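You operate a simulated robot arm through the tools that you are given. There is no shell and no other tool. Be economical: measure what you need, move in short steps, check, and stop when the job is done.

Carry out the task below with a simulated two-armed robot. There is one attempt and no reset: what you move stays moved.

JOB
Put the blue brush on top of the red wiping pad. Put one of the white cartons from the counter on top of the black amplifier there. Put the 10 mm purple carton from the counter on the blue bay and the 7 mm purple carton in the small carton. Shut the feet drawer. Press the changer next key three times. Close the fuses drawer. Fetch the black horn driver from the packing table and set it on the shelf under the repair bench. Open the tape deck door. Do these in any order. Set down upright: purple carton.
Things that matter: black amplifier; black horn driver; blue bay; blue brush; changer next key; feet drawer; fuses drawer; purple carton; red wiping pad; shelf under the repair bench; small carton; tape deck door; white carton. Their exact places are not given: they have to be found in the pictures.

The check looks at the end state, three seconds after you hand in, the way a careful person would. Anything else that was tipped, shoved, dropped, spilled or broken makes it a failure.

ROBOT AND FRAMES
Two 7-joint arms with fingered hands on one trunk, on a base that drives. Base frame: it is fixed to the floor where the robot stands at the start and does not move with it; the origin is under the middle of the robot, x ahead of it, y to its left, z up; the surface under the hand at the start is at about z = 0.86. Lengths are in m, angles in degrees, forces in N, time in s.
The left shoulder is at the start at [0.02, 0.208, 1.323], the right one opposite. Places, roughly: black amplifier [1.25, -4.5, 1]; black horn driver [-4.25, -3.25, 0.75]; blue bay [-4.1, -3.9, 0.8]; blue brush (5x3x14 cm) [0.5, 0, 0.9]; changer next key [-2.5, -4.6, 1.1]; feet drawer [-2.1, -4.5, 0.4]; fuses drawer [-2.7, -4.5, 0.9]; purple carton [0.75, -4.75, 1]; red wiping pad (7x9x4 cm) [0.5, -4.9, 1]; shelf under the repair bench [-2.6, -1.8, 0.2]; small carton (25x18 cm) [-4.18, -4.7, 0.8]; tape deck door [-2.6, -2.4, 0.9]; white carton [1, -4.75, 1]. Payload 5 kg a hand.
The TCP of each hand is the grasp point between the finger pads, 0.048 m short of the fingertips. In the tool frame z runs along the fingers and y along their closing line. The gripper opens to 0.16 m. The gripper's body begins 0.056 m behind the TCP. The gripper is a hand of 4 fingers: y runs from the thumb to the fingers, the wrist lies at [-0.026, -0.142, -0.252] in the tool frame.
Orientation is told as [roll, pitch, yaw] about the base's x, y, z axes, in that order, counted from this pose: with the fingers straight down and the wrist toward the robot, the tool's x, y and z point along [0, 1, 0], [1, 0, 0] and [0, 0, -1] of the base frame.

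CONTROLS
- The arms move only by the tool play_rows. It takes "left_motion", "right_motion" or both (then of equal length, played together; a hand with none holds still); each is a list that holds one entry, the list of rows, each a list of 6 numbers: the shift along the tool's x, y, z in units of 50 mm (1.0 is 50 mm), then the turn, a rotation vector about the tool's x, y, z in units of 5 degrees (1.0 is 5 degrees). In form: [[[x, y, z, wx, wy, wz], ...]]. A call has 1 to 12 rows; each row shifts and turns the commanded pose from where the row before left it, along the tool's axes as they then stand. A call with a number of a shift or a turn outside -1 to 1 is refused whole. A row lasts 0.2 s, in which the tool goes at most 0.05 m and 8.6 degrees; a call with a longer step from one row to the next is refused whole. Where a pose cannot be reached the arm comes as near as it can. A force on the tool above 40 N (or 10 N above the force at the start of the call, whichever is more), or a blocked arm, ends the call early, and 0.2 s more pass. In this call time passes only in rows, and 0.2 s behind the last. The reply holds the time, the measured pose of the TCP, the force on the tool along the base axes, the opening and the grip force, in the units named above and with some noise, with the torque about the TCP (base axes, N m) and any sound that the robot's microphone picked up.
- Cameras (640 x 400 px; columns grow to the right, rows downward): "scene" is now at [0.0867, 0.0102, 1.5079]; the picture's right is [0.12, -0.99, 0.00], its down [-0.70, -0.08, -0.71] and it looks along [0.70, 0.08, -0.71] (base axes); focal length 295 px, centre (320, 200). "left" rides on the left gripper at [-0.087, -0.133, -0.189] in its tool frame; the picture's right is [-0.83, -0.26, 0.49], its down [0.51, -0.71, 0.49] and it looks along [0.22, 0.66, 0.72] (tool axes); focal length 238 px, centre (320, 200). "right" rides on the right gripper at [0.087, -0.133, -0.189] in its tool frame; the picture's right is [-0.83, 0.26, -0.49], its down [-0.51, -0.71, 0.49] and it looks along [-0.22, 0.66, 0.72] (tool axes); focal length 238 px, centre (320, 200).
- grab_frame(camera): a new picture of that camera. The clock stands still meanwhile.
- move_column(by): slides the trunk up (or, below 0, down) by that many m; the arms and the scene camera ride with it, the base frame stays. It gives what a move gives, with no picture.
- drive_base(legs): drives the robot by 1 to 6 legs, each [ahead, left, turn to the left] in m, m and degrees, along the robot's own axes; the way and the turn of a leg run together, so that a leg with both is an arc; at most 1.5 m and 180 degrees a leg. The arms and the cameras ride along, it lands a little off, and it stops where it bumps. It gives what a move gives.
- set_fingers(index, middle, ring, thumb_bend, thumb_turn, hand): sets how far each is bent, from 0 (flat) to 1 (curled in); at 0.3 the hand is open as for a grip, at 0.7 the pads meet at the TCP. One left out holds its place. A second passes; each finger stops where it meets its share of the squeeze, and holds until it gets a number again. It is the only way to open and close the hand. It gives what a move gives, with no picture; readings hold the bend of each and the force on the fingers (four entries, about 0 where the hand has none), thumb and palm. thumb_turn goes from beside the hand (0) to across from the fingers (1), as for a grip.
- turn_head(pan, tilt): turns the head with the scene camera to pan (to the left, within 86 degrees either way) and tilt (down, from -29 to 69), counted from straight ahead of the robot. It gives what a move gives.
- probe_pixels(camera, pixels): for up to 12 pixels [column, row] of the newest picture of that camera ("zoom" is the newest enlarged one), the place [x, y, z] in the base frame of the surface seen there, good to about 0.002 m, but the place of the scene camera against the robot may be out by one fixed shift of up to 0.018 m in any direction. The clock stands still meanwhile.
- zoom(camera, box): a new picture of the part [left, top, right, bottom] of that camera's present view, enlarged. The clock stands still meanwhile.
- close_job(): hands the job in; it is judged then, once.

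Go step by step. Measure first, check grasps and placings, and put right what went wrong. The budget is 138 turns and 172 pictures, counting those below and the enlarged ones. Unless the task says otherwise, let go and move clear before handing in.

The tools are called after ">>>" as name(argument=value, ...) on one line, values as JSON. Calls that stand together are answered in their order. play_rows: Moves the arms, as the interface text tells. Its arguments: {"type":"object","properties":{"left_motion":{"type":"array"},"right_motion":{"type":"array"}},"required":[]} The other tools are called the same way: move_column (by) slides the trunk up or down; set_fingers (index, middle, ring, thumb_bend, thumb_turn, hand) moves the fingers one by one; drive_base (legs) drives the base; turn_head (pan, tilt) turns the head that bears the scene camera; grab_frame (camera) takes a picture; probe_pixels (camera, pixels) gives the place of the surface under pixels of a picture; zoom (camera, box) takes an enlarged picture of a part of a camera's view; close_job () hands the job in.

At the start:

```text
t: 0.0
left_position: [0.5838, 0.3149, 1.1943]
left_tool_rot: [0.0, -0.1, 0.1]
left_ft_force: [-1.1, -0.1, -0.1]
left_moment: [-0.01, 0.01, 0.01]
left_finger_gap: 0.1595
left_finger_force: 0.1
left_shape: jaw
left_bend: [0.3, 0.3, 0.3, 0.3, 0.98]
left_finger forces: [0.1, 0.0, 0.0, 0.0, 0.0, 0.0]
right_position: [0.611, -0.1811, 1.1405]
right_tool_rot: [-0.1, 0.0, 0.1]
right_ft_force: [-0.6, -0.6, 0.3]
right_moment: [0.0, -0.03, -0.01]
right_finger_gap: 0.1597
right_finger_force: 0.1
right_shape: jaw
right_bend: [0.3, 0.3, 0.3, 0.3, 0.98]
right_finger forces: [0.0, 0.0, 0.0, 0.1, 0.0, 0.0]
trunk travel left (down, up): [-0.325, 0.365]
robot x, y, heading: [0.0021, 0.0024, -0.1]
head pan, tilt: [6.9, 45.1]
```

scene: 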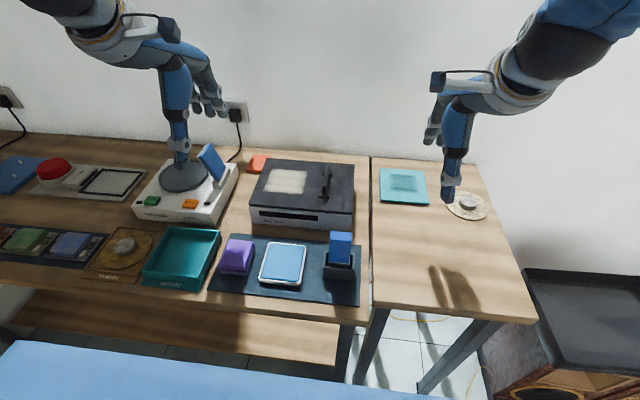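
right: 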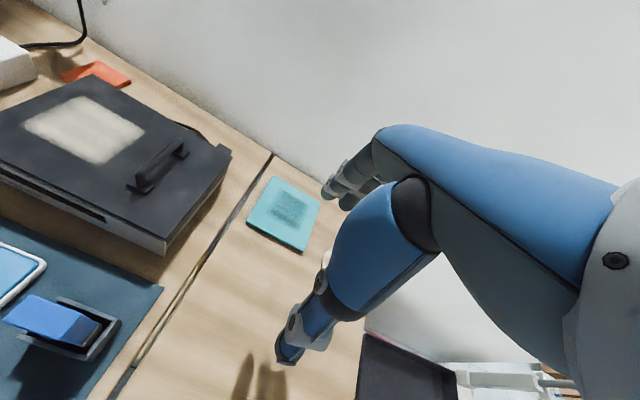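
left: 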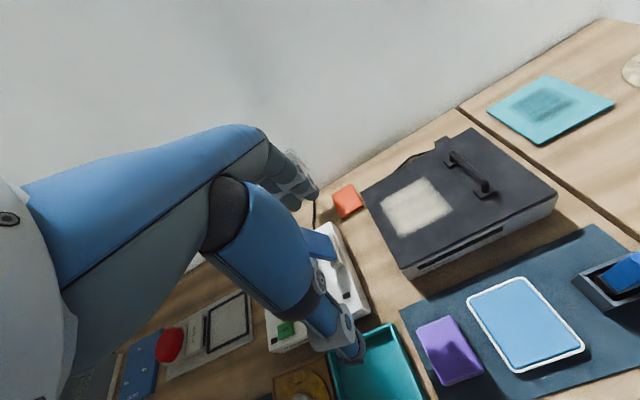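

The blue brush seems to stand in a black holder near scene pixel (340,250). I'll enlarge and measure it.

>>> zoom(camera="scene", box=[200, 200, 400, 325])

>>> probe_pixels(camera="scene", pixels=[[341, 236], [332, 236], [350, 236], [340, 258], [340, 274], [340, 290], [325, 275], [354, 275], [283, 262], [331, 248], [351, 248]])

>>> probe_pixels(camera="right", pixels=[[30, 305], [60, 320], [75, 335], [100, 330], [20, 340], [80, 355], [22, 316], [120, 318], [280, 190]])

```text
3.20 times, centred on (300, 262) of scene
```

zoom: 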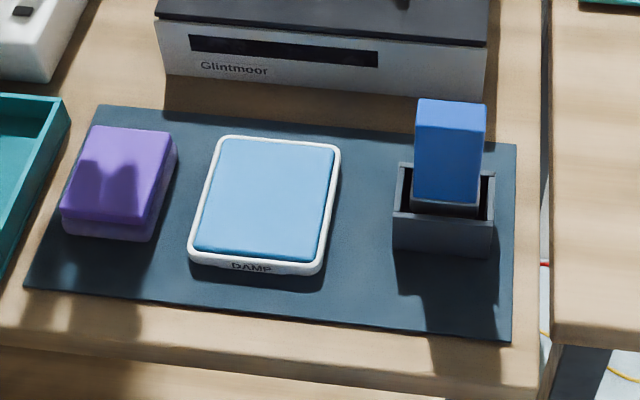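

```text
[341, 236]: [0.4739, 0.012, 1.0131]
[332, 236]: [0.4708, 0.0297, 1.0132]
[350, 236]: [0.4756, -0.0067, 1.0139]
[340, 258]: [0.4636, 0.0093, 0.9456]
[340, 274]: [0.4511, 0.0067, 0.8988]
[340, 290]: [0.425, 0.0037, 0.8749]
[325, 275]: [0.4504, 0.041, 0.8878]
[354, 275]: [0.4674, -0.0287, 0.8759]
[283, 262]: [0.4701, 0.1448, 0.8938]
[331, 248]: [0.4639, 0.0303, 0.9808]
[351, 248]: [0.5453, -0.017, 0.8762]
```

```text
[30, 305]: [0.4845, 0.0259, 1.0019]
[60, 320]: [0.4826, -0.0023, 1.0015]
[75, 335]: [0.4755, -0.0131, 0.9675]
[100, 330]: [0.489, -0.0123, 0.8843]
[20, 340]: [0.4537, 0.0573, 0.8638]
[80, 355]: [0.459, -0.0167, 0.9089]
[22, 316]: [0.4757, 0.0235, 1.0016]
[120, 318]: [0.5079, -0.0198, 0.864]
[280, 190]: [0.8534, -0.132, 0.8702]
```

The brush stands in its holder with its thin side facing me. Its top is at z≈1.002 in the wrist camera, and the scene camera reads about 0.012 higher. I'll drive back and left so the right hand comes over it.

>>> drive_base(legs=[[-0.13, 0.19, 0]])

>>> grab_frame(camera="right")

>>> grab_frame(camera="scene")

```text
t: 1.7
left_position: [0.453, 0.5049, 1.195]
left_tool_rot: [-0.1, 0.1, -0.1]
left_ft_force: [0.2, 1.5, 0.5]
left_moment: [-0.08, -0.02, 0.01]
left_finger_gap: 0.1597
left_finger_force: 0.1
left_shape: jaw
left_bend: [0.3, 0.3, 0.3, 0.3, 0.98]
left_finger forces: [0.1, 0.1, 0.0, 0.0, 0.0, 0.1]
right_position: [0.4802, 0.0081, 1.1407]
right_tool_rot: [0.1, 0.0, -0.1]
right_ft_force: [-0.7, 0.7, 0.5]
right_moment: [-0.08, -0.03, -0.02]
right_finger_gap: 0.1596
right_finger_force: 0.0
right_shape: jaw
right_bend: [0.3, 0.3, 0.3, 0.3, 0.98]
right_finger forces: [0.1, 0.1, 0.0, 0.1, 0.1, 0.0]
trunk travel left (down, up): [-0.325, 0.365]
robot x, y, heading: [-0.1285, 0.1901, -0.4]
head pan, tilt: [6.9, 45.1]
```

```text
167 pictures are left
```

right: 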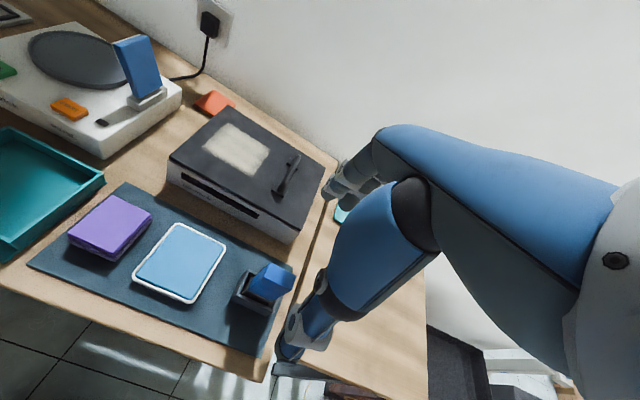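

```text
166 pictures are left
```

scene: 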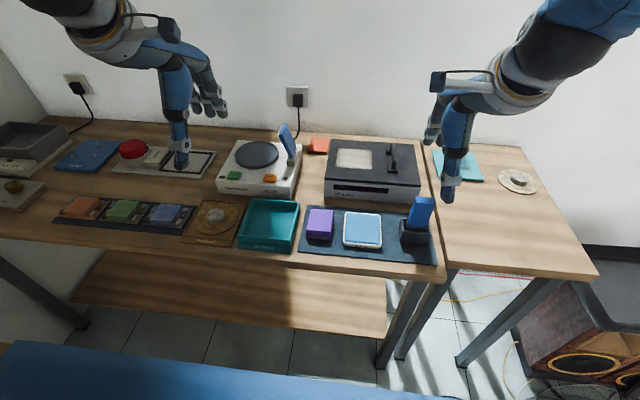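

>>> zoom(camera="right", box=[220, 240, 316, 320])

```text
5.00 times, centred on (268, 280) of right
```

zoom: 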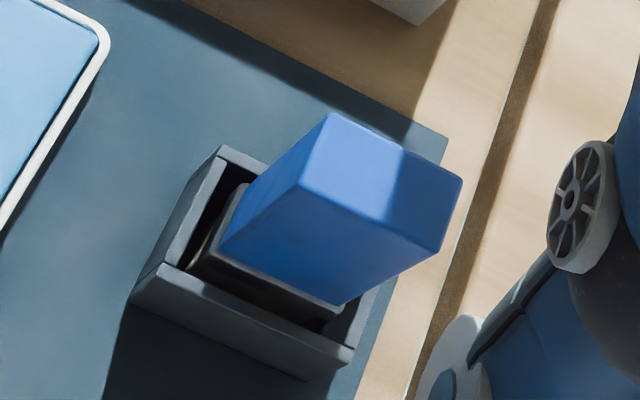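

>>> probe_pixels(camera="zoom", pixels=[[334, 118], [456, 182], [432, 245], [304, 186], [380, 180], [225, 152], [345, 355], [152, 270], [335, 300], [228, 246]])

>>> probe_pixels(camera="scene", pixels=[[422, 200], [412, 199], [433, 200], [420, 225], [420, 215]])

```text
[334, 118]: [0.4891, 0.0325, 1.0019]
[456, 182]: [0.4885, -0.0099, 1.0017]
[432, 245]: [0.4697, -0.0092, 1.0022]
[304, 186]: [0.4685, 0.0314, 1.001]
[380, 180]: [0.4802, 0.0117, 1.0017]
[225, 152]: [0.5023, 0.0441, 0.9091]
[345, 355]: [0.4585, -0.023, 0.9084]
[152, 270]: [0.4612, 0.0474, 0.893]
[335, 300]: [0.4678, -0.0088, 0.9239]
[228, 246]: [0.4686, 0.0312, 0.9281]
```

```text
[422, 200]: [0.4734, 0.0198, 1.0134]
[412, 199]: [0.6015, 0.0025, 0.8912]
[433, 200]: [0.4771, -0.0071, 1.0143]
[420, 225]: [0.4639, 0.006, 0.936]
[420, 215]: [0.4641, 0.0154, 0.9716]
```

The brush top is centred at (0.479, 0.0115, 1.002) and the holder rim is at 0.909. I'll lower the right hand until the TCP is at z≈0.976.

>>> play_rows(right_motion=[[[0.07, -0.02, 0.82, 0, 0, 0], [0, 0, 0.82, 0, 0, 0], [0, 0, 0.82, 0, 0, 0], [0, 0, 0.82, 0, 0, 0]]])

>>> grab_frame(camera="right")

>>> grab_frame(camera="scene")

```text
t: 2.7
left_position: [0.4559, 0.5041, 1.1932]
left_tool_rot: [0.0, 0.1, -0.1]
left_ft_force: [1.1, -0.7, -0.1]
left_moment: [0.0, 0.09, 0.01]
left_finger_gap: 0.1596
left_finger_force: 0.0
left_shape: jaw
left_bend: [0.3, 0.3, 0.3, 0.3, 0.98]
left_finger forces: [0.0, 0.0, 0.0, 0.1, 0.0, 0.1]
right_position: [0.4819, 0.0114, 0.9762]
right_tool_rot: [0.0, -0.1, -0.1]
right_ft_force: [1.6, 0.2, 1.3]
right_moment: [0.0, 0.13, 0.03]
right_finger_gap: 0.16
right_finger_force: 0.0
right_shape: jaw
right_bend: [0.3, 0.3, 0.3, 0.3, 0.98]
right_finger forces: [0.1, 0.1, 0.0, 0.0, 0.0, 0.0]
trunk travel left (down, up): [-0.325, 0.365]
robot x, y, heading: [-0.13, 0.1886, -0.2]
head pan, tilt: [6.9, 45.1]
```

```text
164 pictures are left
```

right: 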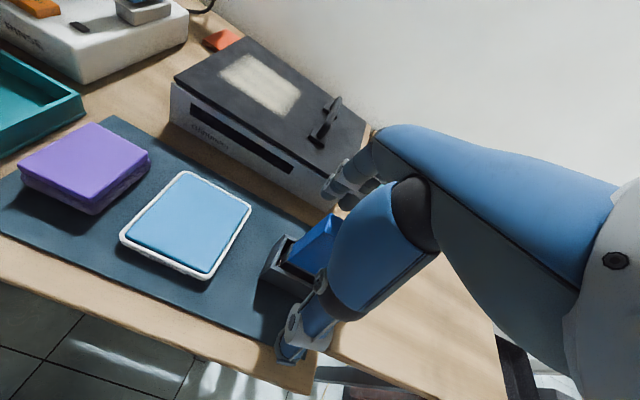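

```text
163 pictures are left
```

scene: 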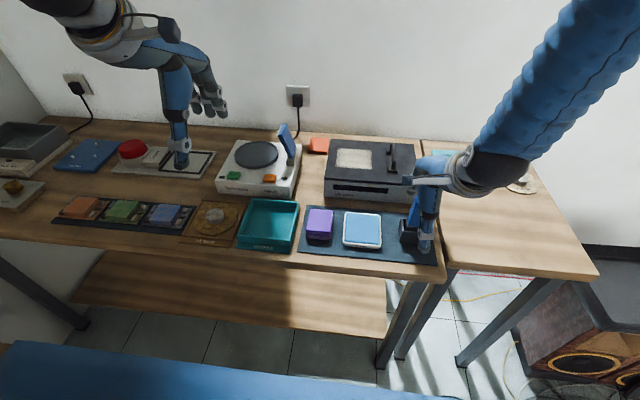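

The hand straddles the brush, so I'll close it now.

>>> set_fingers(hand="right", index=0.7, middle=0.7, ring=0.7, thumb_bend=0.7)

>>> zoom(camera="scene", box=[360, 140, 488, 268])

```text
t: 3.7
left_position: [0.454, 0.5036, 1.1946]
left_tool_rot: [0.0, 0.0, -0.1]
left_ft_force: [-0.1, -0.1, -0.3]
left_moment: [0.02, -0.03, 0.02]
left_finger_gap: 0.1598
left_finger_force: 0.1
left_shape: jaw
left_bend: [0.3, 0.3, 0.3, 0.3, 0.98]
left_finger forces: [0.0, 0.0, 0.0, 0.0, 0.1, 0.1]
right_position: [0.4794, 0.0111, 0.977]
right_tool_rot: [0.0, 0.0, 0.0]
right_ft_force: [-0.5, -0.4, -0.4]
right_moment: [0.0, 0.02, 0.03]
right_finger_gap: 0.0305
right_finger_force: 9.4
right_shape: fingers
right_bend: [0.66, 0.68, 0.7, 0.66, 0.97]
right_finger forces: [6.1, 3.3, 0.1, 0.0, 9.5, 0.1]
trunk travel left (down, up): [-0.325, 0.365]
robot x, y, heading: [-0.1287, 0.1918, -0.3]
head pan, tilt: [6.9, 45.1]
```

```text
3.12 times, centred on (424, 204) of scene
```

zoom: 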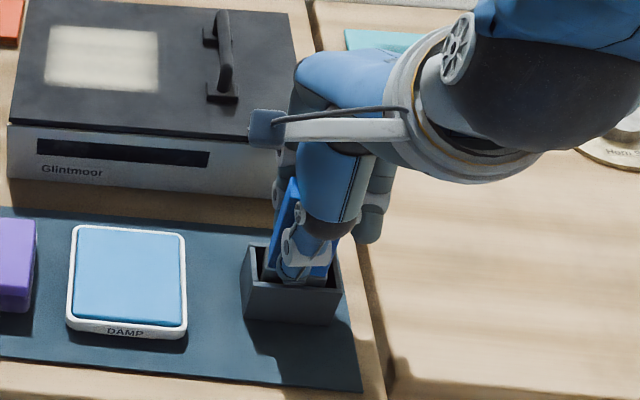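

Index, middle and thumb are pressing on it. I'll firm the grip a little, then lift it out.

>>> set_fingers(hand="right", index=0.8, middle=0.8, thumb_bend=0.8)

>>> play_rows(right_motion=[[[0, 0, -0.4, 0, 0, 0], [0, 0, -0.6, 0, 0, 0], [0, 0, -0.8, 0, 0, 0], [0, 0, -0.8, 0, 0, 0], [0, 0, -0.8, 0, 0, 0]]])

>>> grab_frame(camera="right")

>>> zoom(camera="scene", box=[360, 100, 520, 260])

```text
t: 4.7
left_position: [0.4548, 0.5039, 1.1945]
left_tool_rot: [0.0, 0.0, 0.0]
left_ft_force: [-0.3, 1.1, -0.1]
left_moment: [-0.02, -0.03, 0.02]
left_finger_gap: 0.1595
left_finger_force: 0.0
left_shape: jaw
left_bend: [0.3, 0.3, 0.3, 0.3, 0.98]
left_finger forces: [0.0, 0.1, 0.1, 0.0, 0.1, 0.0]
right_position: [0.4803, 0.0116, 0.9769]
right_tool_rot: [0.1, 0.0, -0.1]
right_ft_force: [5.1, -1.2, 0.0]
right_moment: [-0.08, -0.34, 0.14]
right_finger_gap: 0.0294
right_finger_force: 24.4
right_shape: fingers
right_bend: [0.63, 0.68, 0.7, 0.67, 0.96]
right_finger forces: [16.0, 11.2, 0.0, 0.0, 22.2, 0.1]
trunk travel left (down, up): [-0.325, 0.365]
robot x, y, heading: [-0.1292, 0.1921, 0.2]
head pan, tilt: [6.9, 45.1]
```

```text
t: 5.9
left_position: [0.4532, 0.5036, 1.196]
left_tool_rot: [-0.1, 0.0, -0.1]
left_ft_force: [-0.7, 0.0, 0.8]
left_moment: [-0.03, -0.09, 0.01]
left_finger_gap: 0.1597
left_finger_force: 0.1
left_shape: jaw
left_bend: [0.3, 0.3, 0.3, 0.3, 0.98]
left_finger forces: [0.0, 0.1, 0.0, 0.0, 0.0, 0.0]
right_position: [0.4782, 0.01, 1.1472]
right_tool_rot: [0.0, 0.1, 0.0]
right_ft_force: [-1.6, -0.1, -0.8]
right_moment: [-0.03, -0.16, -0.04]
right_finger_gap: 0.0294
right_finger_force: 23.9
right_shape: fingers
right_bend: [0.62, 0.68, 0.7, 0.68, 0.96]
right_finger forces: [16.4, 7.9, 0.1, 0.0, 24.1, 0.0]
trunk travel left (down, up): [-0.325, 0.365]
robot x, y, heading: [-0.128, 0.191, -0.0]
head pan, tilt: [6.9, 45.1]
```

```text
161 pictures are left
```

right: 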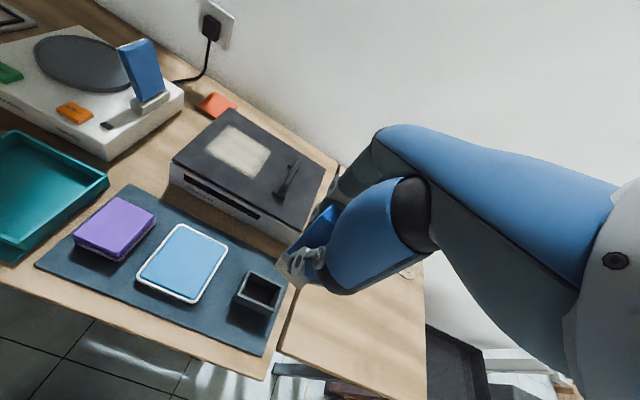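

```text
2.50 times, centred on (440, 180) of scene
```

zoom: 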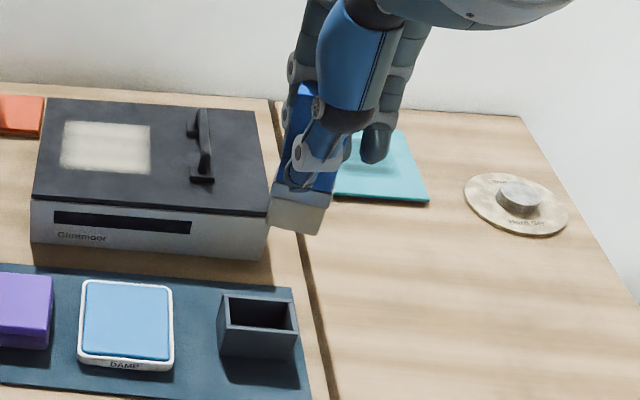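

The brush is held and out of the holder. I'll look around the room to plan the drive to the counter.

>>> turn_head(pan=-80, tilt=15)

>>> grab_frame(camera="scene")

```text
t: 7.5
left_position: [0.4546, 0.5041, 1.1944]
left_tool_rot: [0.1, -0.1, -0.1]
left_ft_force: [0.1, -0.3, -1.0]
left_moment: [-0.01, 0.01, -0.04]
left_finger_gap: 0.1598
left_finger_force: 0.0
left_shape: jaw
left_bend: [0.3, 0.3, 0.3, 0.3, 0.98]
left_finger forces: [0.1, 0.1, 0.1, 0.1, 0.0, 0.1]
right_position: [0.4806, 0.0115, 1.1469]
right_tool_rot: [0.0, 0.0, -0.1]
right_ft_force: [-0.5, 0.2, -0.5]
right_moment: [0.0, -0.02, 0.03]
right_finger_gap: 0.0295
right_finger_force: 24.0
right_shape: fingers
right_bend: [0.62, 0.68, 0.7, 0.68, 0.96]
right_finger forces: [16.5, 7.9, 0.1, 0.0, 24.2, 0.0]
trunk travel left (down, up): [-0.325, 0.365]
robot x, y, heading: [-0.1265, 0.19, -0.2]
head pan, tilt: [-80.0, 15.0]
```

```text
159 pictures are left
```

scene: 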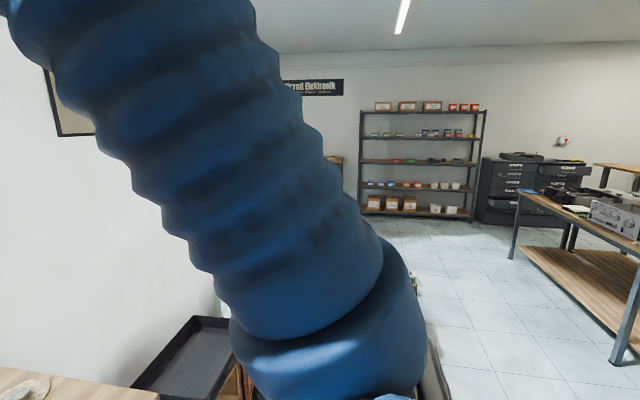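

>>> drive_base(legs=[[-0.6, 0, 0], [0, 0, -90]])

>>> turn_head(pan=0, tilt=25)

>>> grab_frame(camera="scene")

```text
t: 14.7
left_position: [-0.4138, -0.389, 1.1943]
left_tool_rot: [0.0, -0.1, -89.7]
left_ft_force: [-0.3, -0.7, 0.1]
left_moment: [-0.01, -0.03, 0.03]
left_finger_gap: 0.1596
left_finger_force: 0.0
left_shape: jaw
left_bend: [0.3, 0.3, 0.3, 0.3, 0.98]
left_finger forces: [0.1, 0.1, 0.0, 0.1, 0.0, 0.0]
right_position: [-0.9056, -0.418, 1.1471]
right_tool_rot: [0.1, 0.0, -89.8]
right_ft_force: [-0.5, -0.5, -0.5]
right_moment: [0.0, -0.04, -0.01]
right_finger_gap: 0.0291
right_finger_force: 23.4
right_shape: fingers
right_bend: [0.62, 0.68, 0.7, 0.68, 0.96]
right_finger forces: [15.9, 7.6, 0.0, 0.0, 23.4, 0.0]
trunk travel left (down, up): [-0.325, 0.365]
robot x, y, heading: [-0.7285, 0.1933, -89.8]
head pan, tilt: [-80.0, 15.0]
```

```text
t: 16.2
left_position: [-0.4144, -0.3892, 1.1932]
left_tool_rot: [0.0, 0.0, -89.7]
left_ft_force: [0.0, 0.2, -0.8]
left_moment: [-0.05, -0.02, -0.04]
left_finger_gap: 0.1595
left_finger_force: 0.1
left_shape: jaw
left_bend: [0.3, 0.3, 0.3, 0.3, 0.98]
left_finger forces: [0.0, 0.0, 0.0, 0.0, 0.0, 0.0]
right_position: [-0.9059, -0.4169, 1.146]
right_tool_rot: [0.0, 0.0, -89.8]
right_ft_force: [0.2, 0.2, 0.2]
right_moment: [0.0, 0.0, -0.01]
right_finger_gap: 0.0291
right_finger_force: 23.4
right_shape: fingers
right_bend: [0.62, 0.68, 0.7, 0.68, 0.96]
right_finger forces: [15.8, 7.5, 0.1, 0.0, 23.4, 0.0]
trunk travel left (down, up): [-0.325, 0.365]
robot x, y, heading: [-0.733, 0.1946, -89.7]
head pan, tilt: [0.0, 25.0]
```

```text
158 pictures are left
```

scene: 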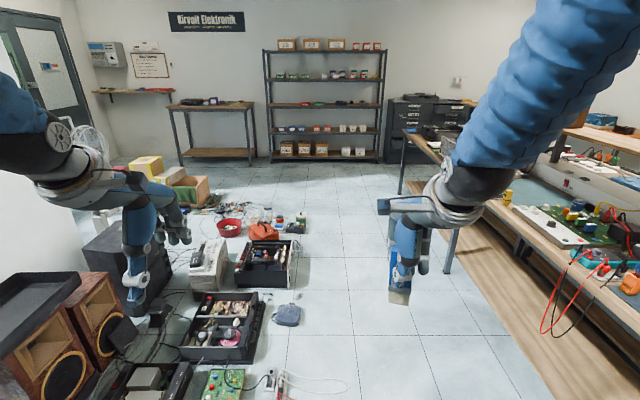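

>>> probe_pixels(camera="scene", pixels=[[180, 165], [250, 165], [300, 285], [300, 225], [215, 195], [240, 225], [170, 107], [255, 107], [450, 270], [405, 175], [270, 360], [290, 310]])

>>> zoom(camera="scene", box=[80, 70, 320, 230])

```text
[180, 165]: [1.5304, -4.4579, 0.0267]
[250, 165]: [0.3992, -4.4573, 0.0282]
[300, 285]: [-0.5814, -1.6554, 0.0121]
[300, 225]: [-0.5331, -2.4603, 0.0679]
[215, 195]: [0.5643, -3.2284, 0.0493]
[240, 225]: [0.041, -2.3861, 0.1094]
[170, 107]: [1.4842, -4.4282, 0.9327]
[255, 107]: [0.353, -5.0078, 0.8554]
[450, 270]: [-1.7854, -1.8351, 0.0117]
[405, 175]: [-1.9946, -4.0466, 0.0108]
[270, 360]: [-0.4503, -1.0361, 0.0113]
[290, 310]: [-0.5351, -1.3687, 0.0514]
```

```text
2.50 times, centred on (200, 150) of scene
```

zoom: 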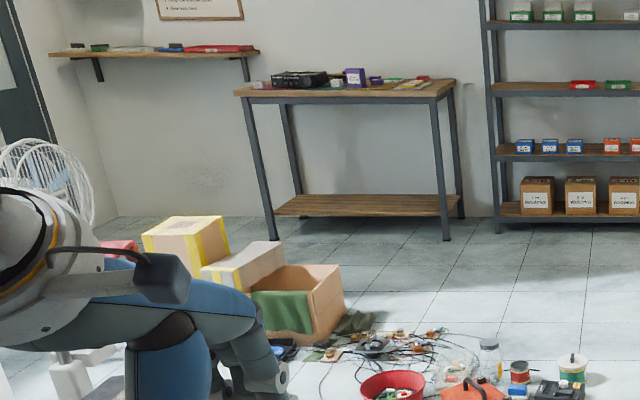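

The counter spans x 0.4–1.5, with its front edge at y≈-4.45. The floor clutter ends at x≈-0.55, so I'll go down the middle of the aisle.

>>> drive_base(legs=[[0, -0.38, 0], [1.5, 0, 0], [1.5, 0, 0], [0.45, 0, 0]])

>>> turn_head(pan=40, tilt=25)

>>> grab_frame(camera="scene")

```text
t: 35.0
left_position: [-0.7618, -3.8386, 1.1948]
left_tool_rot: [-0.1, 0.1, -89.4]
left_ft_force: [0.1, -0.4, -0.8]
left_moment: [0.02, 0.03, 0.0]
left_finger_gap: 0.1594
left_finger_force: 0.1
left_shape: jaw
left_bend: [0.3, 0.3, 0.3, 0.3, 0.98]
left_finger forces: [0.0, 0.1, 0.1, 0.0, 0.1, 0.0]
right_position: [-1.2537, -3.8706, 1.1469]
right_tool_rot: [0.1, 0.1, -89.3]
right_ft_force: [0.3, -0.2, -0.6]
right_moment: [0.06, 0.03, 0.02]
right_finger_gap: 0.0291
right_finger_force: 23.3
right_shape: fingers
right_bend: [0.62, 0.68, 0.7, 0.68, 0.96]
right_finger forces: [15.7, 7.7, 0.0, 0.1, 23.6, 0.0]
trunk travel left (down, up): [-0.325, 0.365]
robot x, y, heading: [-1.0842, -3.2579, -89.3]
head pan, tilt: [0.0, 25.0]
```

```text
t: 36.1
left_position: [-0.7624, -3.8373, 1.1946]
left_tool_rot: [0.0, 0.2, -89.3]
left_ft_force: [0.5, 0.5, 0.1]
left_moment: [0.02, 0.0, 0.0]
left_finger_gap: 0.1594
left_finger_force: 0.0
left_shape: jaw
left_bend: [0.3, 0.3, 0.3, 0.3, 0.98]
left_finger forces: [0.1, 0.1, 0.0, 0.0, 0.0, 0.0]
right_position: [-1.2543, -3.8706, 1.1456]
right_tool_rot: [0.0, 0.0, -89.3]
right_ft_force: [-0.4, -0.4, -0.3]
right_moment: [0.02, 0.01, -0.04]
right_finger_gap: 0.0291
right_finger_force: 23.6
right_shape: fingers
right_bend: [0.62, 0.68, 0.7, 0.68, 0.96]
right_finger forces: [15.8, 7.8, 0.1, 0.1, 23.5, 0.0]
trunk travel left (down, up): [-0.325, 0.365]
robot x, y, heading: [-1.0787, -3.2579, -89.1]
head pan, tilt: [40.0, 25.0]
```

```text
156 pictures are left
```

scene: 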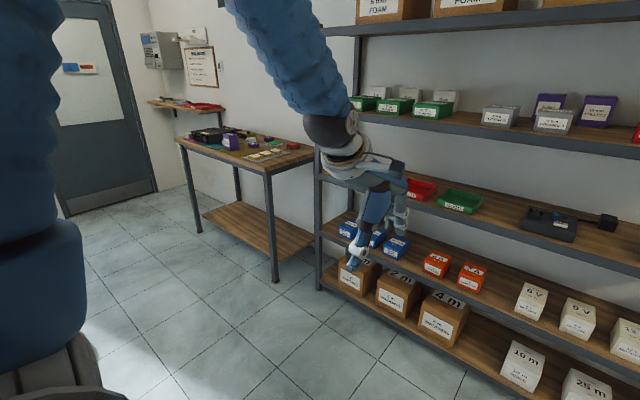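

>>> probe_pixels(camera="scene", pixels=[[318, 230], [318, 175], [440, 125], [275, 275], [197, 228], [270, 172], [180, 140], [480, 230], [355, 85]])

>>> turn_head(pan=80, tilt=30)

>>> grab_frame(camera="scene")

```text
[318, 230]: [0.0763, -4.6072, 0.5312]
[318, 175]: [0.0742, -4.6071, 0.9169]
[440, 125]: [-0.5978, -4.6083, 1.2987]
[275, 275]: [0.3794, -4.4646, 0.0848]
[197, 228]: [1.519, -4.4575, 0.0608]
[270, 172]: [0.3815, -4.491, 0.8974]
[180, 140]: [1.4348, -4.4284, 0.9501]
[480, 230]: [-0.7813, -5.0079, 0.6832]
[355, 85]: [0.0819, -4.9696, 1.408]
```

```text
t: 37.2
left_position: [-0.7621, -3.8382, 1.1946]
left_tool_rot: [0.1, 0.0, -89.2]
left_ft_force: [0.1, 0.2, 0.2]
left_moment: [0.03, -0.02, 0.0]
left_finger_gap: 0.1595
left_finger_force: 0.2
left_shape: jaw
left_bend: [0.3, 0.3, 0.3, 0.3, 0.98]
left_finger forces: [0.1, 0.0, 0.1, 0.0, 0.1, 0.0]
right_position: [-1.2542, -3.8702, 1.1479]
right_tool_rot: [0.1, -0.1, -89.3]
right_ft_force: [-0.2, -0.2, -0.5]
right_moment: [0.01, 0.03, 0.02]
right_finger_gap: 0.0289
right_finger_force: 23.4
right_shape: fingers
right_bend: [0.62, 0.68, 0.7, 0.68, 0.96]
right_finger forces: [15.9, 7.9, 0.0, 0.0, 23.7, 0.0]
trunk travel left (down, up): [-0.325, 0.365]
robot x, y, heading: [-1.0848, -3.2561, -89.5]
head pan, tilt: [80.0, 30.0]
```

```text
155 pictures are left
```

scene: 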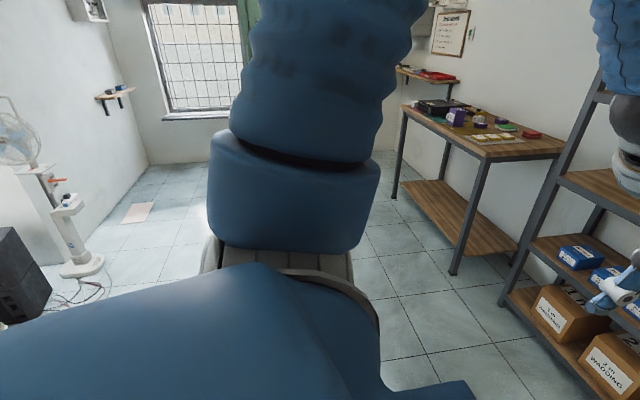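

>>> drive_base(legs=[[0.46, 0, -0.6], [0, 1.5, 0]])

>>> turn_head(pan=15, tilt=35)

>>> grab_frame(camera="scene")

```text
t: 47.0
left_position: [0.7364, -4.318, 1.1941]
left_tool_rot: [0.0, 0.0, -91.0]
left_ft_force: [-0.2, 0.2, 1.0]
left_moment: [0.03, -0.01, -0.01]
left_finger_gap: 0.16
left_finger_force: 0.1
left_shape: jaw
left_bend: [0.3, 0.3, 0.3, 0.3, 0.98]
left_finger forces: [0.1, 0.1, 0.0, 0.1, 0.1, 0.0]
right_position: [0.2431, -4.336, 1.1454]
right_tool_rot: [0.0, 0.1, -91.0]
right_ft_force: [0.4, 1.3, 0.2]
right_moment: [0.0, 0.07, 0.04]
right_finger_gap: 0.0291
right_finger_force: 23.2
right_shape: fingers
right_bend: [0.62, 0.68, 0.7, 0.68, 0.96]
right_finger forces: [15.8, 7.9, 0.0, 0.1, 23.6, 0.0]
trunk travel left (down, up): [-0.325, 0.365]
robot x, y, heading: [0.4328, -3.7309, -91.0]
head pan, tilt: [80.0, 30.0]
```

```text
t: 48.4
left_position: [0.7366, -4.3189, 1.194]
left_tool_rot: [0.1, -0.1, -91.0]
left_ft_force: [0.2, 0.3, -0.2]
left_moment: [0.01, -0.01, -0.01]
left_finger_gap: 0.1597
left_finger_force: 0.1
left_shape: jaw
left_bend: [0.3, 0.3, 0.3, 0.3, 0.98]
left_finger forces: [0.1, 0.1, 0.0, 0.0, 0.1, 0.0]
right_position: [0.2455, -4.3361, 1.1468]
right_tool_rot: [0.0, 0.0, -91.0]
right_ft_force: [0.5, -0.1, -1.4]
right_moment: [0.01, 0.01, -0.02]
right_finger_gap: 0.0294
right_finger_force: 23.5
right_shape: fingers
right_bend: [0.62, 0.68, 0.7, 0.68, 0.96]
right_finger forces: [15.8, 7.9, 0.1, 0.0, 23.6, 0.1]
trunk travel left (down, up): [-0.325, 0.365]
robot x, y, heading: [0.4298, -3.7294, -90.9]
head pan, tilt: [15.0, 35.0]
```

```text
154 pictures are left
```

scene: 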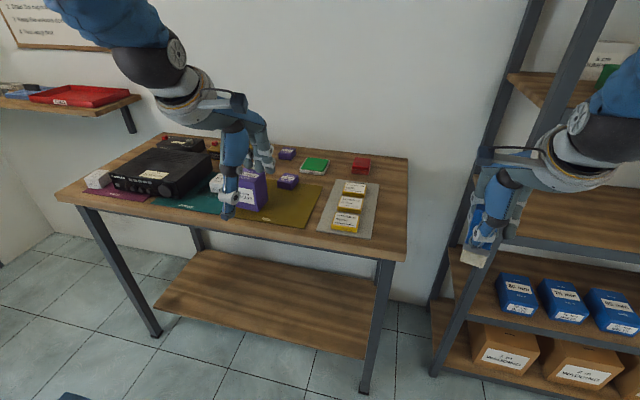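

>>> zoom(camera="scene", box=[210, 130, 410, 255])

>>> zoom(camera="scene", box=[60, 110, 260, 235])

>>> probe_pixels(camera="scene", pixels=[[361, 160], [361, 172], [315, 165], [287, 154], [288, 180], [255, 178], [97, 175], [217, 178], [185, 139], [160, 165], [300, 200], [385, 240]])

```text
3.20 times, centred on (310, 192) of scene
```

zoom: 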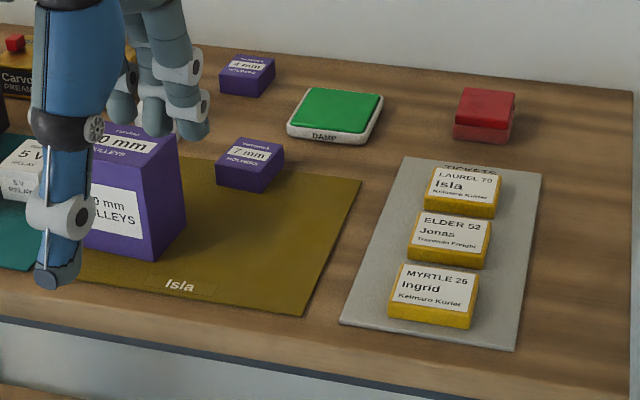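

```text
3.20 times, centred on (160, 172) of scene
```

zoom: 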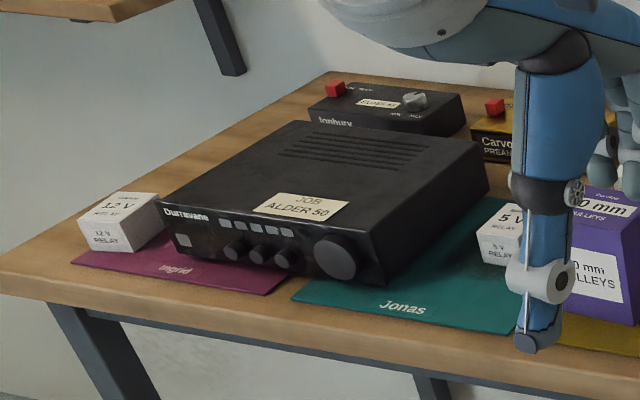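

```text
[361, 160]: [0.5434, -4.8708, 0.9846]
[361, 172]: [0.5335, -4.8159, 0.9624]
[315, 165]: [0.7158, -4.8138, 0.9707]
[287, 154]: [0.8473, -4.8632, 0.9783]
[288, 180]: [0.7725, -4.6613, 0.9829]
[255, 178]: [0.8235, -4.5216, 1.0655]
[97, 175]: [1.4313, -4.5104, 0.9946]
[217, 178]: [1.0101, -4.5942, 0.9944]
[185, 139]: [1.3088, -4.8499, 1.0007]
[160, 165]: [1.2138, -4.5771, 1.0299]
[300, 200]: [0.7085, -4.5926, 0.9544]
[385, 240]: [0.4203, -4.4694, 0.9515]
```

The red pad is near (0.54, -4.85). The 7 mm carton is at (0.77, -4.66), the tall purple carton at (0.82, -4.52), and the amplifier at (1.2, -4.6). I'll position the base so the right hand is over the pad.

>>> drive_base(legs=[[0, 0.3, 1], [0.36, 0, 0]])

>>> grab_frame(camera="right")

>>> turn_head(pan=-10, tilt=45)

>>> grab_frame(camera="scene")

```text
t: 52.3
left_position: [1.0452, -4.6735, 1.1936]
left_tool_rot: [0.0, 0.1, -90.0]
left_ft_force: [0.0, -1.4, 0.1]
left_moment: [0.01, 0.0, -0.02]
left_finger_gap: 0.1599
left_finger_force: 0.0
left_shape: jaw
left_bend: [0.3, 0.3, 0.3, 0.3, 0.98]
left_finger forces: [0.1, 0.0, 0.0, 0.0, 0.0, 0.0]
right_position: [0.553, -4.7009, 1.1454]
right_tool_rot: [0.1, 0.1, -90.0]
right_ft_force: [0.1, -0.2, -1.7]
right_moment: [0.03, -0.01, 0.04]
right_finger_gap: 0.029
right_finger_force: 23.7
right_shape: fingers
right_bend: [0.62, 0.68, 0.7, 0.68, 0.96]
right_finger forces: [15.8, 7.8, 0.0, 0.1, 23.6, 0.0]
trunk travel left (down, up): [-0.325, 0.365]
robot x, y, heading: [0.7324, -4.0892, -90.0]
head pan, tilt: [15.0, 35.0]
```

```text
151 pictures are left
```

right: 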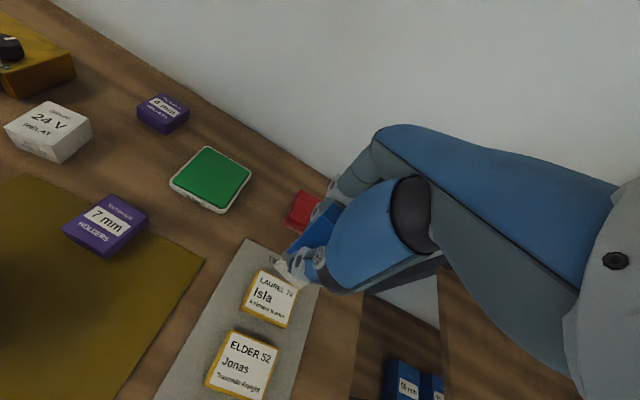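

```text
t: 53.2
left_position: [1.0461, -4.6735, 1.1953]
left_tool_rot: [-0.1, -0.1, -90.0]
left_ft_force: [0.2, -0.4, 0.3]
left_moment: [0.0, -0.01, -0.01]
left_finger_gap: 0.1595
left_finger_force: 0.1
left_shape: jaw
left_bend: [0.3, 0.3, 0.3, 0.3, 0.98]
left_finger forces: [0.1, 0.0, 0.0, 0.0, 0.1, 0.0]
right_position: [0.5537, -4.6994, 1.1471]
right_tool_rot: [0.0, 0.1, -90.0]
right_ft_force: [0.1, 0.4, -0.4]
right_moment: [0.01, 0.02, 0.0]
right_finger_gap: 0.0289
right_finger_force: 23.5
right_shape: fingers
right_bend: [0.62, 0.68, 0.7, 0.68, 0.96]
right_finger forces: [15.8, 7.9, 0.0, 0.1, 23.6, 0.1]
trunk travel left (down, up): [-0.325, 0.365]
robot x, y, heading: [0.7301, -4.0883, -90.0]
head pan, tilt: [-10.0, 45.0]
```

```text
150 pictures are left
```

scene: 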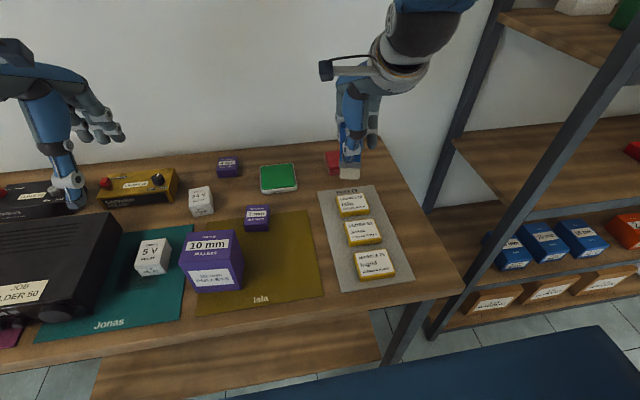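

>>> zoom(camera="scene", box=[300, 110, 400, 190])

>>> zoom(camera="right", box=[250, 170, 350, 300])

```text
5.00 times, centred on (350, 150) of scene
```

zoom: 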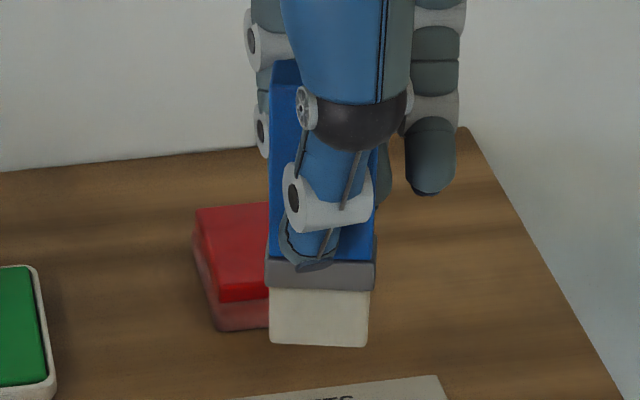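

```text
3.08 times, centred on (300, 235) of right
```

zoom: 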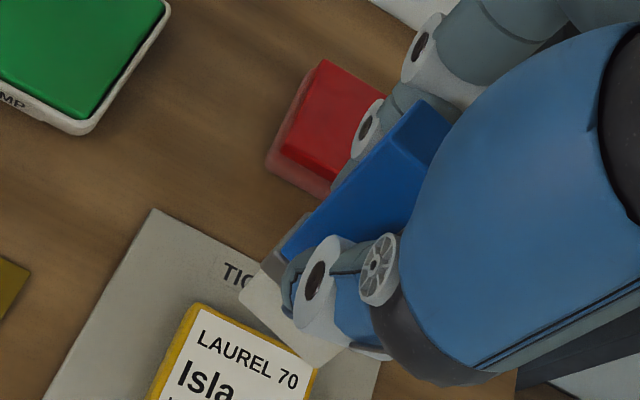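

>>> probe_pixels(camera="zoom", pixels=[[325, 63], [284, 148], [380, 95], [335, 175], [330, 120], [268, 163], [335, 192], [280, 330], [432, 110], [380, 170]])

>>> probe_pixels(camera="scene", pixels=[[326, 153], [331, 168], [337, 152], [337, 168], [350, 175], [350, 165], [280, 180], [349, 202]])

>>> probe_pixels(camera="right", pixels=[[210, 180], [268, 296], [240, 366], [105, 220], [165, 110]])

```text
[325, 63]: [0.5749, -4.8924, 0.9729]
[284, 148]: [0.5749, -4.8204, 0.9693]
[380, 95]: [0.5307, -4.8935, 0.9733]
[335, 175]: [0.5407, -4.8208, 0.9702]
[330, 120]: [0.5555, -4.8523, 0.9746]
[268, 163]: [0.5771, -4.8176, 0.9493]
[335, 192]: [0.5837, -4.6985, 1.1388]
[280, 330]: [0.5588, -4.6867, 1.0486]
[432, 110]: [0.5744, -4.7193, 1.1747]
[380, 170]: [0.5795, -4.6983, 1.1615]
```

```text
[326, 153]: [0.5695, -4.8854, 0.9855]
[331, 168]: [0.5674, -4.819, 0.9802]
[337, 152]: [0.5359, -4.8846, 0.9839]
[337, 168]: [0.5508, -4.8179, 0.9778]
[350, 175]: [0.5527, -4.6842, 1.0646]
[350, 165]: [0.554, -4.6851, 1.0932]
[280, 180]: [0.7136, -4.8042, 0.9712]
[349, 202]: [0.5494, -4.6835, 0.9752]
```

```text
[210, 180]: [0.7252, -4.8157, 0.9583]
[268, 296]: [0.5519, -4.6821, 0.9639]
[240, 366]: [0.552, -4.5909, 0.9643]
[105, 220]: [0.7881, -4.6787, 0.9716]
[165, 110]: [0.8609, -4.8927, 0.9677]
```

>>> probe_pixels(camera="scene", pixels=[[341, 176], [358, 177], [341, 166], [359, 166], [341, 158], [341, 150], [342, 140], [342, 130], [341, 125]])

```text
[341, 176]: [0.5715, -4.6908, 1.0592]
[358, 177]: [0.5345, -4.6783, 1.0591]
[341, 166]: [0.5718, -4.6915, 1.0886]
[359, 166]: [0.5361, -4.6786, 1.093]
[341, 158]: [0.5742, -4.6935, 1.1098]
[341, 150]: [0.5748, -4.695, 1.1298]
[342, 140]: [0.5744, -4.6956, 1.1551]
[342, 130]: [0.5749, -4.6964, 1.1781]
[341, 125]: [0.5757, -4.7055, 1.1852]
```

The pad is centred at about (0.541, -4.857) with its top at 0.973. The brush is yawed about 19° in the hand and pitched about 3°. I'll straighten the pitch and move over the pad.

>>> play_rows(right_motion=[[[-0.17, 0.79, 0, -0.3, 0, 0], [-0.17, 0.79, 0, -0.28, 0, 0], [0, 0.79, 0, 0, 0, 0], [0, 0.77, 0, 0, 0, 0]]])

>>> zoom(camera="scene", box=[300, 90, 400, 190])

>>> grab_frame(camera="right")

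```text
t: 54.2
left_position: [1.0455, -4.6756, 1.1946]
left_tool_rot: [0.0, 0.1, -90.1]
left_ft_force: [0.0, -1.3, 0.3]
left_moment: [0.07, 0.04, -0.04]
left_finger_gap: 0.1598
left_finger_force: 0.1
left_shape: jaw
left_bend: [0.3, 0.3, 0.3, 0.3, 0.98]
left_finger forces: [0.0, 0.0, 0.1, 0.0, 0.0, 0.0]
right_position: [0.5356, -4.8589, 1.1492]
right_tool_rot: [0.0, -2.7, -90.0]
right_ft_force: [0.0, 0.4, -1.7]
right_moment: [0.07, -0.06, 0.02]
right_finger_gap: 0.0289
right_finger_force: 23.8
right_shape: fingers
right_bend: [0.62, 0.68, 0.7, 0.68, 0.95]
right_finger forces: [15.8, 8.1, 0.0, 0.0, 23.8, 0.1]
trunk travel left (down, up): [-0.325, 0.365]
robot x, y, heading: [0.7344, -4.0877, -89.7]
head pan, tilt: [-10.0, 45.0]
```

```text
4.00 times, centred on (350, 140) of scene
```

zoom: 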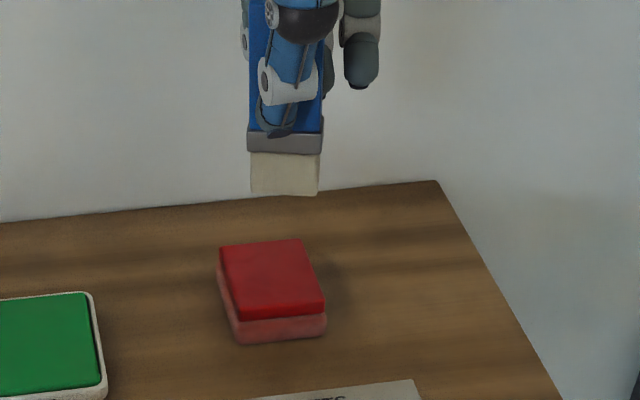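

```text
146 pictures are left
```

right: 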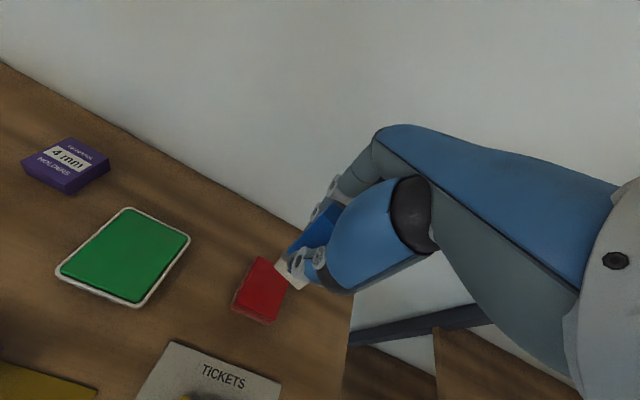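

>>> probe_pixels(camera="zoom", pixels=[[222, 250], [300, 243], [322, 308], [242, 315], [270, 280], [254, 188], [314, 190], [252, 135], [320, 140]])

>>> probe_pixels(camera="right", pixels=[[262, 260], [236, 304], [268, 318], [284, 285], [260, 290]])

```text
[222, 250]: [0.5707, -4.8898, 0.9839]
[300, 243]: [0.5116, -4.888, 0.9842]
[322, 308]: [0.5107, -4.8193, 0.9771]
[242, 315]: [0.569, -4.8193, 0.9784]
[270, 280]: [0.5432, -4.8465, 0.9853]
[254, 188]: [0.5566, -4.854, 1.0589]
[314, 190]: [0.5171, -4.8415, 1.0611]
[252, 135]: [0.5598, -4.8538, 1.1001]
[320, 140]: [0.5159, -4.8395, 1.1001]
```

```text
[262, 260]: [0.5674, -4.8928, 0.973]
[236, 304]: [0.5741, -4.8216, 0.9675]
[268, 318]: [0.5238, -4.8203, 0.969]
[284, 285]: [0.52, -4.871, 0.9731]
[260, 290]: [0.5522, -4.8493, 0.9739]
```

>>> play_rows(right_motion=[[[0.05, -0.1, 0.4, 0, 0, 0], [0, 0, 0.4, 0, 0, 0], [0, 0, 0.4, 0, 0, 0], [0, 0, 0.1, 0, 0, 0], [0, 0, 0.05, 0, 0, 0], [0, 0, 0.04, 0, 0, 0]]])

>>> zoom(camera="scene", box=[300, 90, 400, 190])

```text
t: 55.6
left_position: [1.0461, -4.6734, 1.1951]
left_tool_rot: [0.1, 0.1, -90.1]
left_ft_force: [-0.2, -0.2, -0.4]
left_moment: [0.01, 0.0, -0.01]
left_finger_gap: 0.1598
left_finger_force: 0.2
left_shape: jaw
left_bend: [0.3, 0.3, 0.3, 0.3, 0.98]
left_finger forces: [0.1, 0.0, 0.1, 0.1, 0.0, 0.0]
right_position: [0.5388, -4.8561, 1.0814]
right_tool_rot: [0.0, -2.8, -90.0]
right_ft_force: [-0.4, 0.5, -0.7]
right_moment: [0.06, 0.01, -0.04]
right_finger_gap: 0.0289
right_finger_force: 23.5
right_shape: fingers
right_bend: [0.62, 0.68, 0.7, 0.68, 0.95]
right_finger forces: [15.8, 8.0, 0.0, 0.0, 23.7, 0.0]
trunk travel left (down, up): [-0.325, 0.365]
robot x, y, heading: [0.7268, -4.0912, -89.8]
head pan, tilt: [-10.0, 45.0]
```

```text
4.00 times, centred on (350, 140) of scene
```

zoom: 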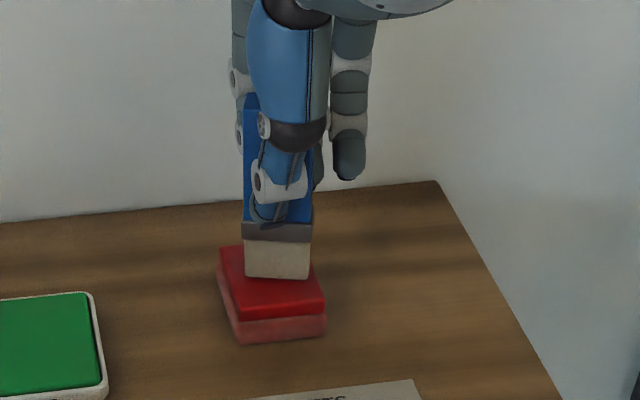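

>>> play_rows(right_motion=[[[0, 0, 0.04, 0, 0, 0], [0, 0, 0.02, 0, 0, 0], [0, 0, 0.02, 0, 0, 0]]])

>>> zoom(camera="scene", box=[310, 130, 380, 190])

```text
t: 56.4
left_position: [1.0461, -4.6722, 1.196]
left_tool_rot: [-0.1, 0.1, -90.0]
left_ft_force: [-0.4, 0.2, -0.2]
left_moment: [0.03, 0.01, 0.01]
left_finger_gap: 0.1594
left_finger_force: 0.1
left_shape: jaw
left_bend: [0.3, 0.3, 0.3, 0.3, 0.98]
left_finger forces: [0.0, 0.1, 0.0, 0.0, 0.1, 0.0]
right_position: [0.5384, -4.8554, 1.0796]
right_tool_rot: [0.0, -3.1, -90.1]
right_ft_force: [-2.0, 4.0, 15.9]
right_moment: [0.09, -0.14, 0.05]
right_finger_gap: 0.0291
right_finger_force: 26.6
right_shape: fingers
right_bend: [0.62, 0.68, 0.7, 0.68, 0.95]
right_finger forces: [16.5, 8.4, 0.0, 0.1, 27.8, 0.1]
trunk travel left (down, up): [-0.325, 0.365]
robot x, y, heading: [0.7341, -4.0903, -89.6]
head pan, tilt: [-10.0, 45.0]
```

```text
6.67 times, centred on (345, 160) of scene
```

zoom: 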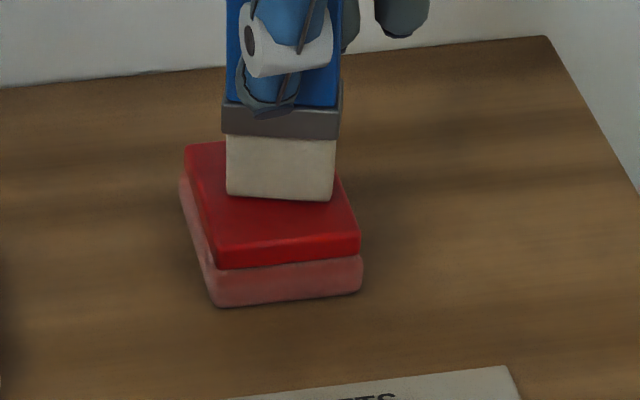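

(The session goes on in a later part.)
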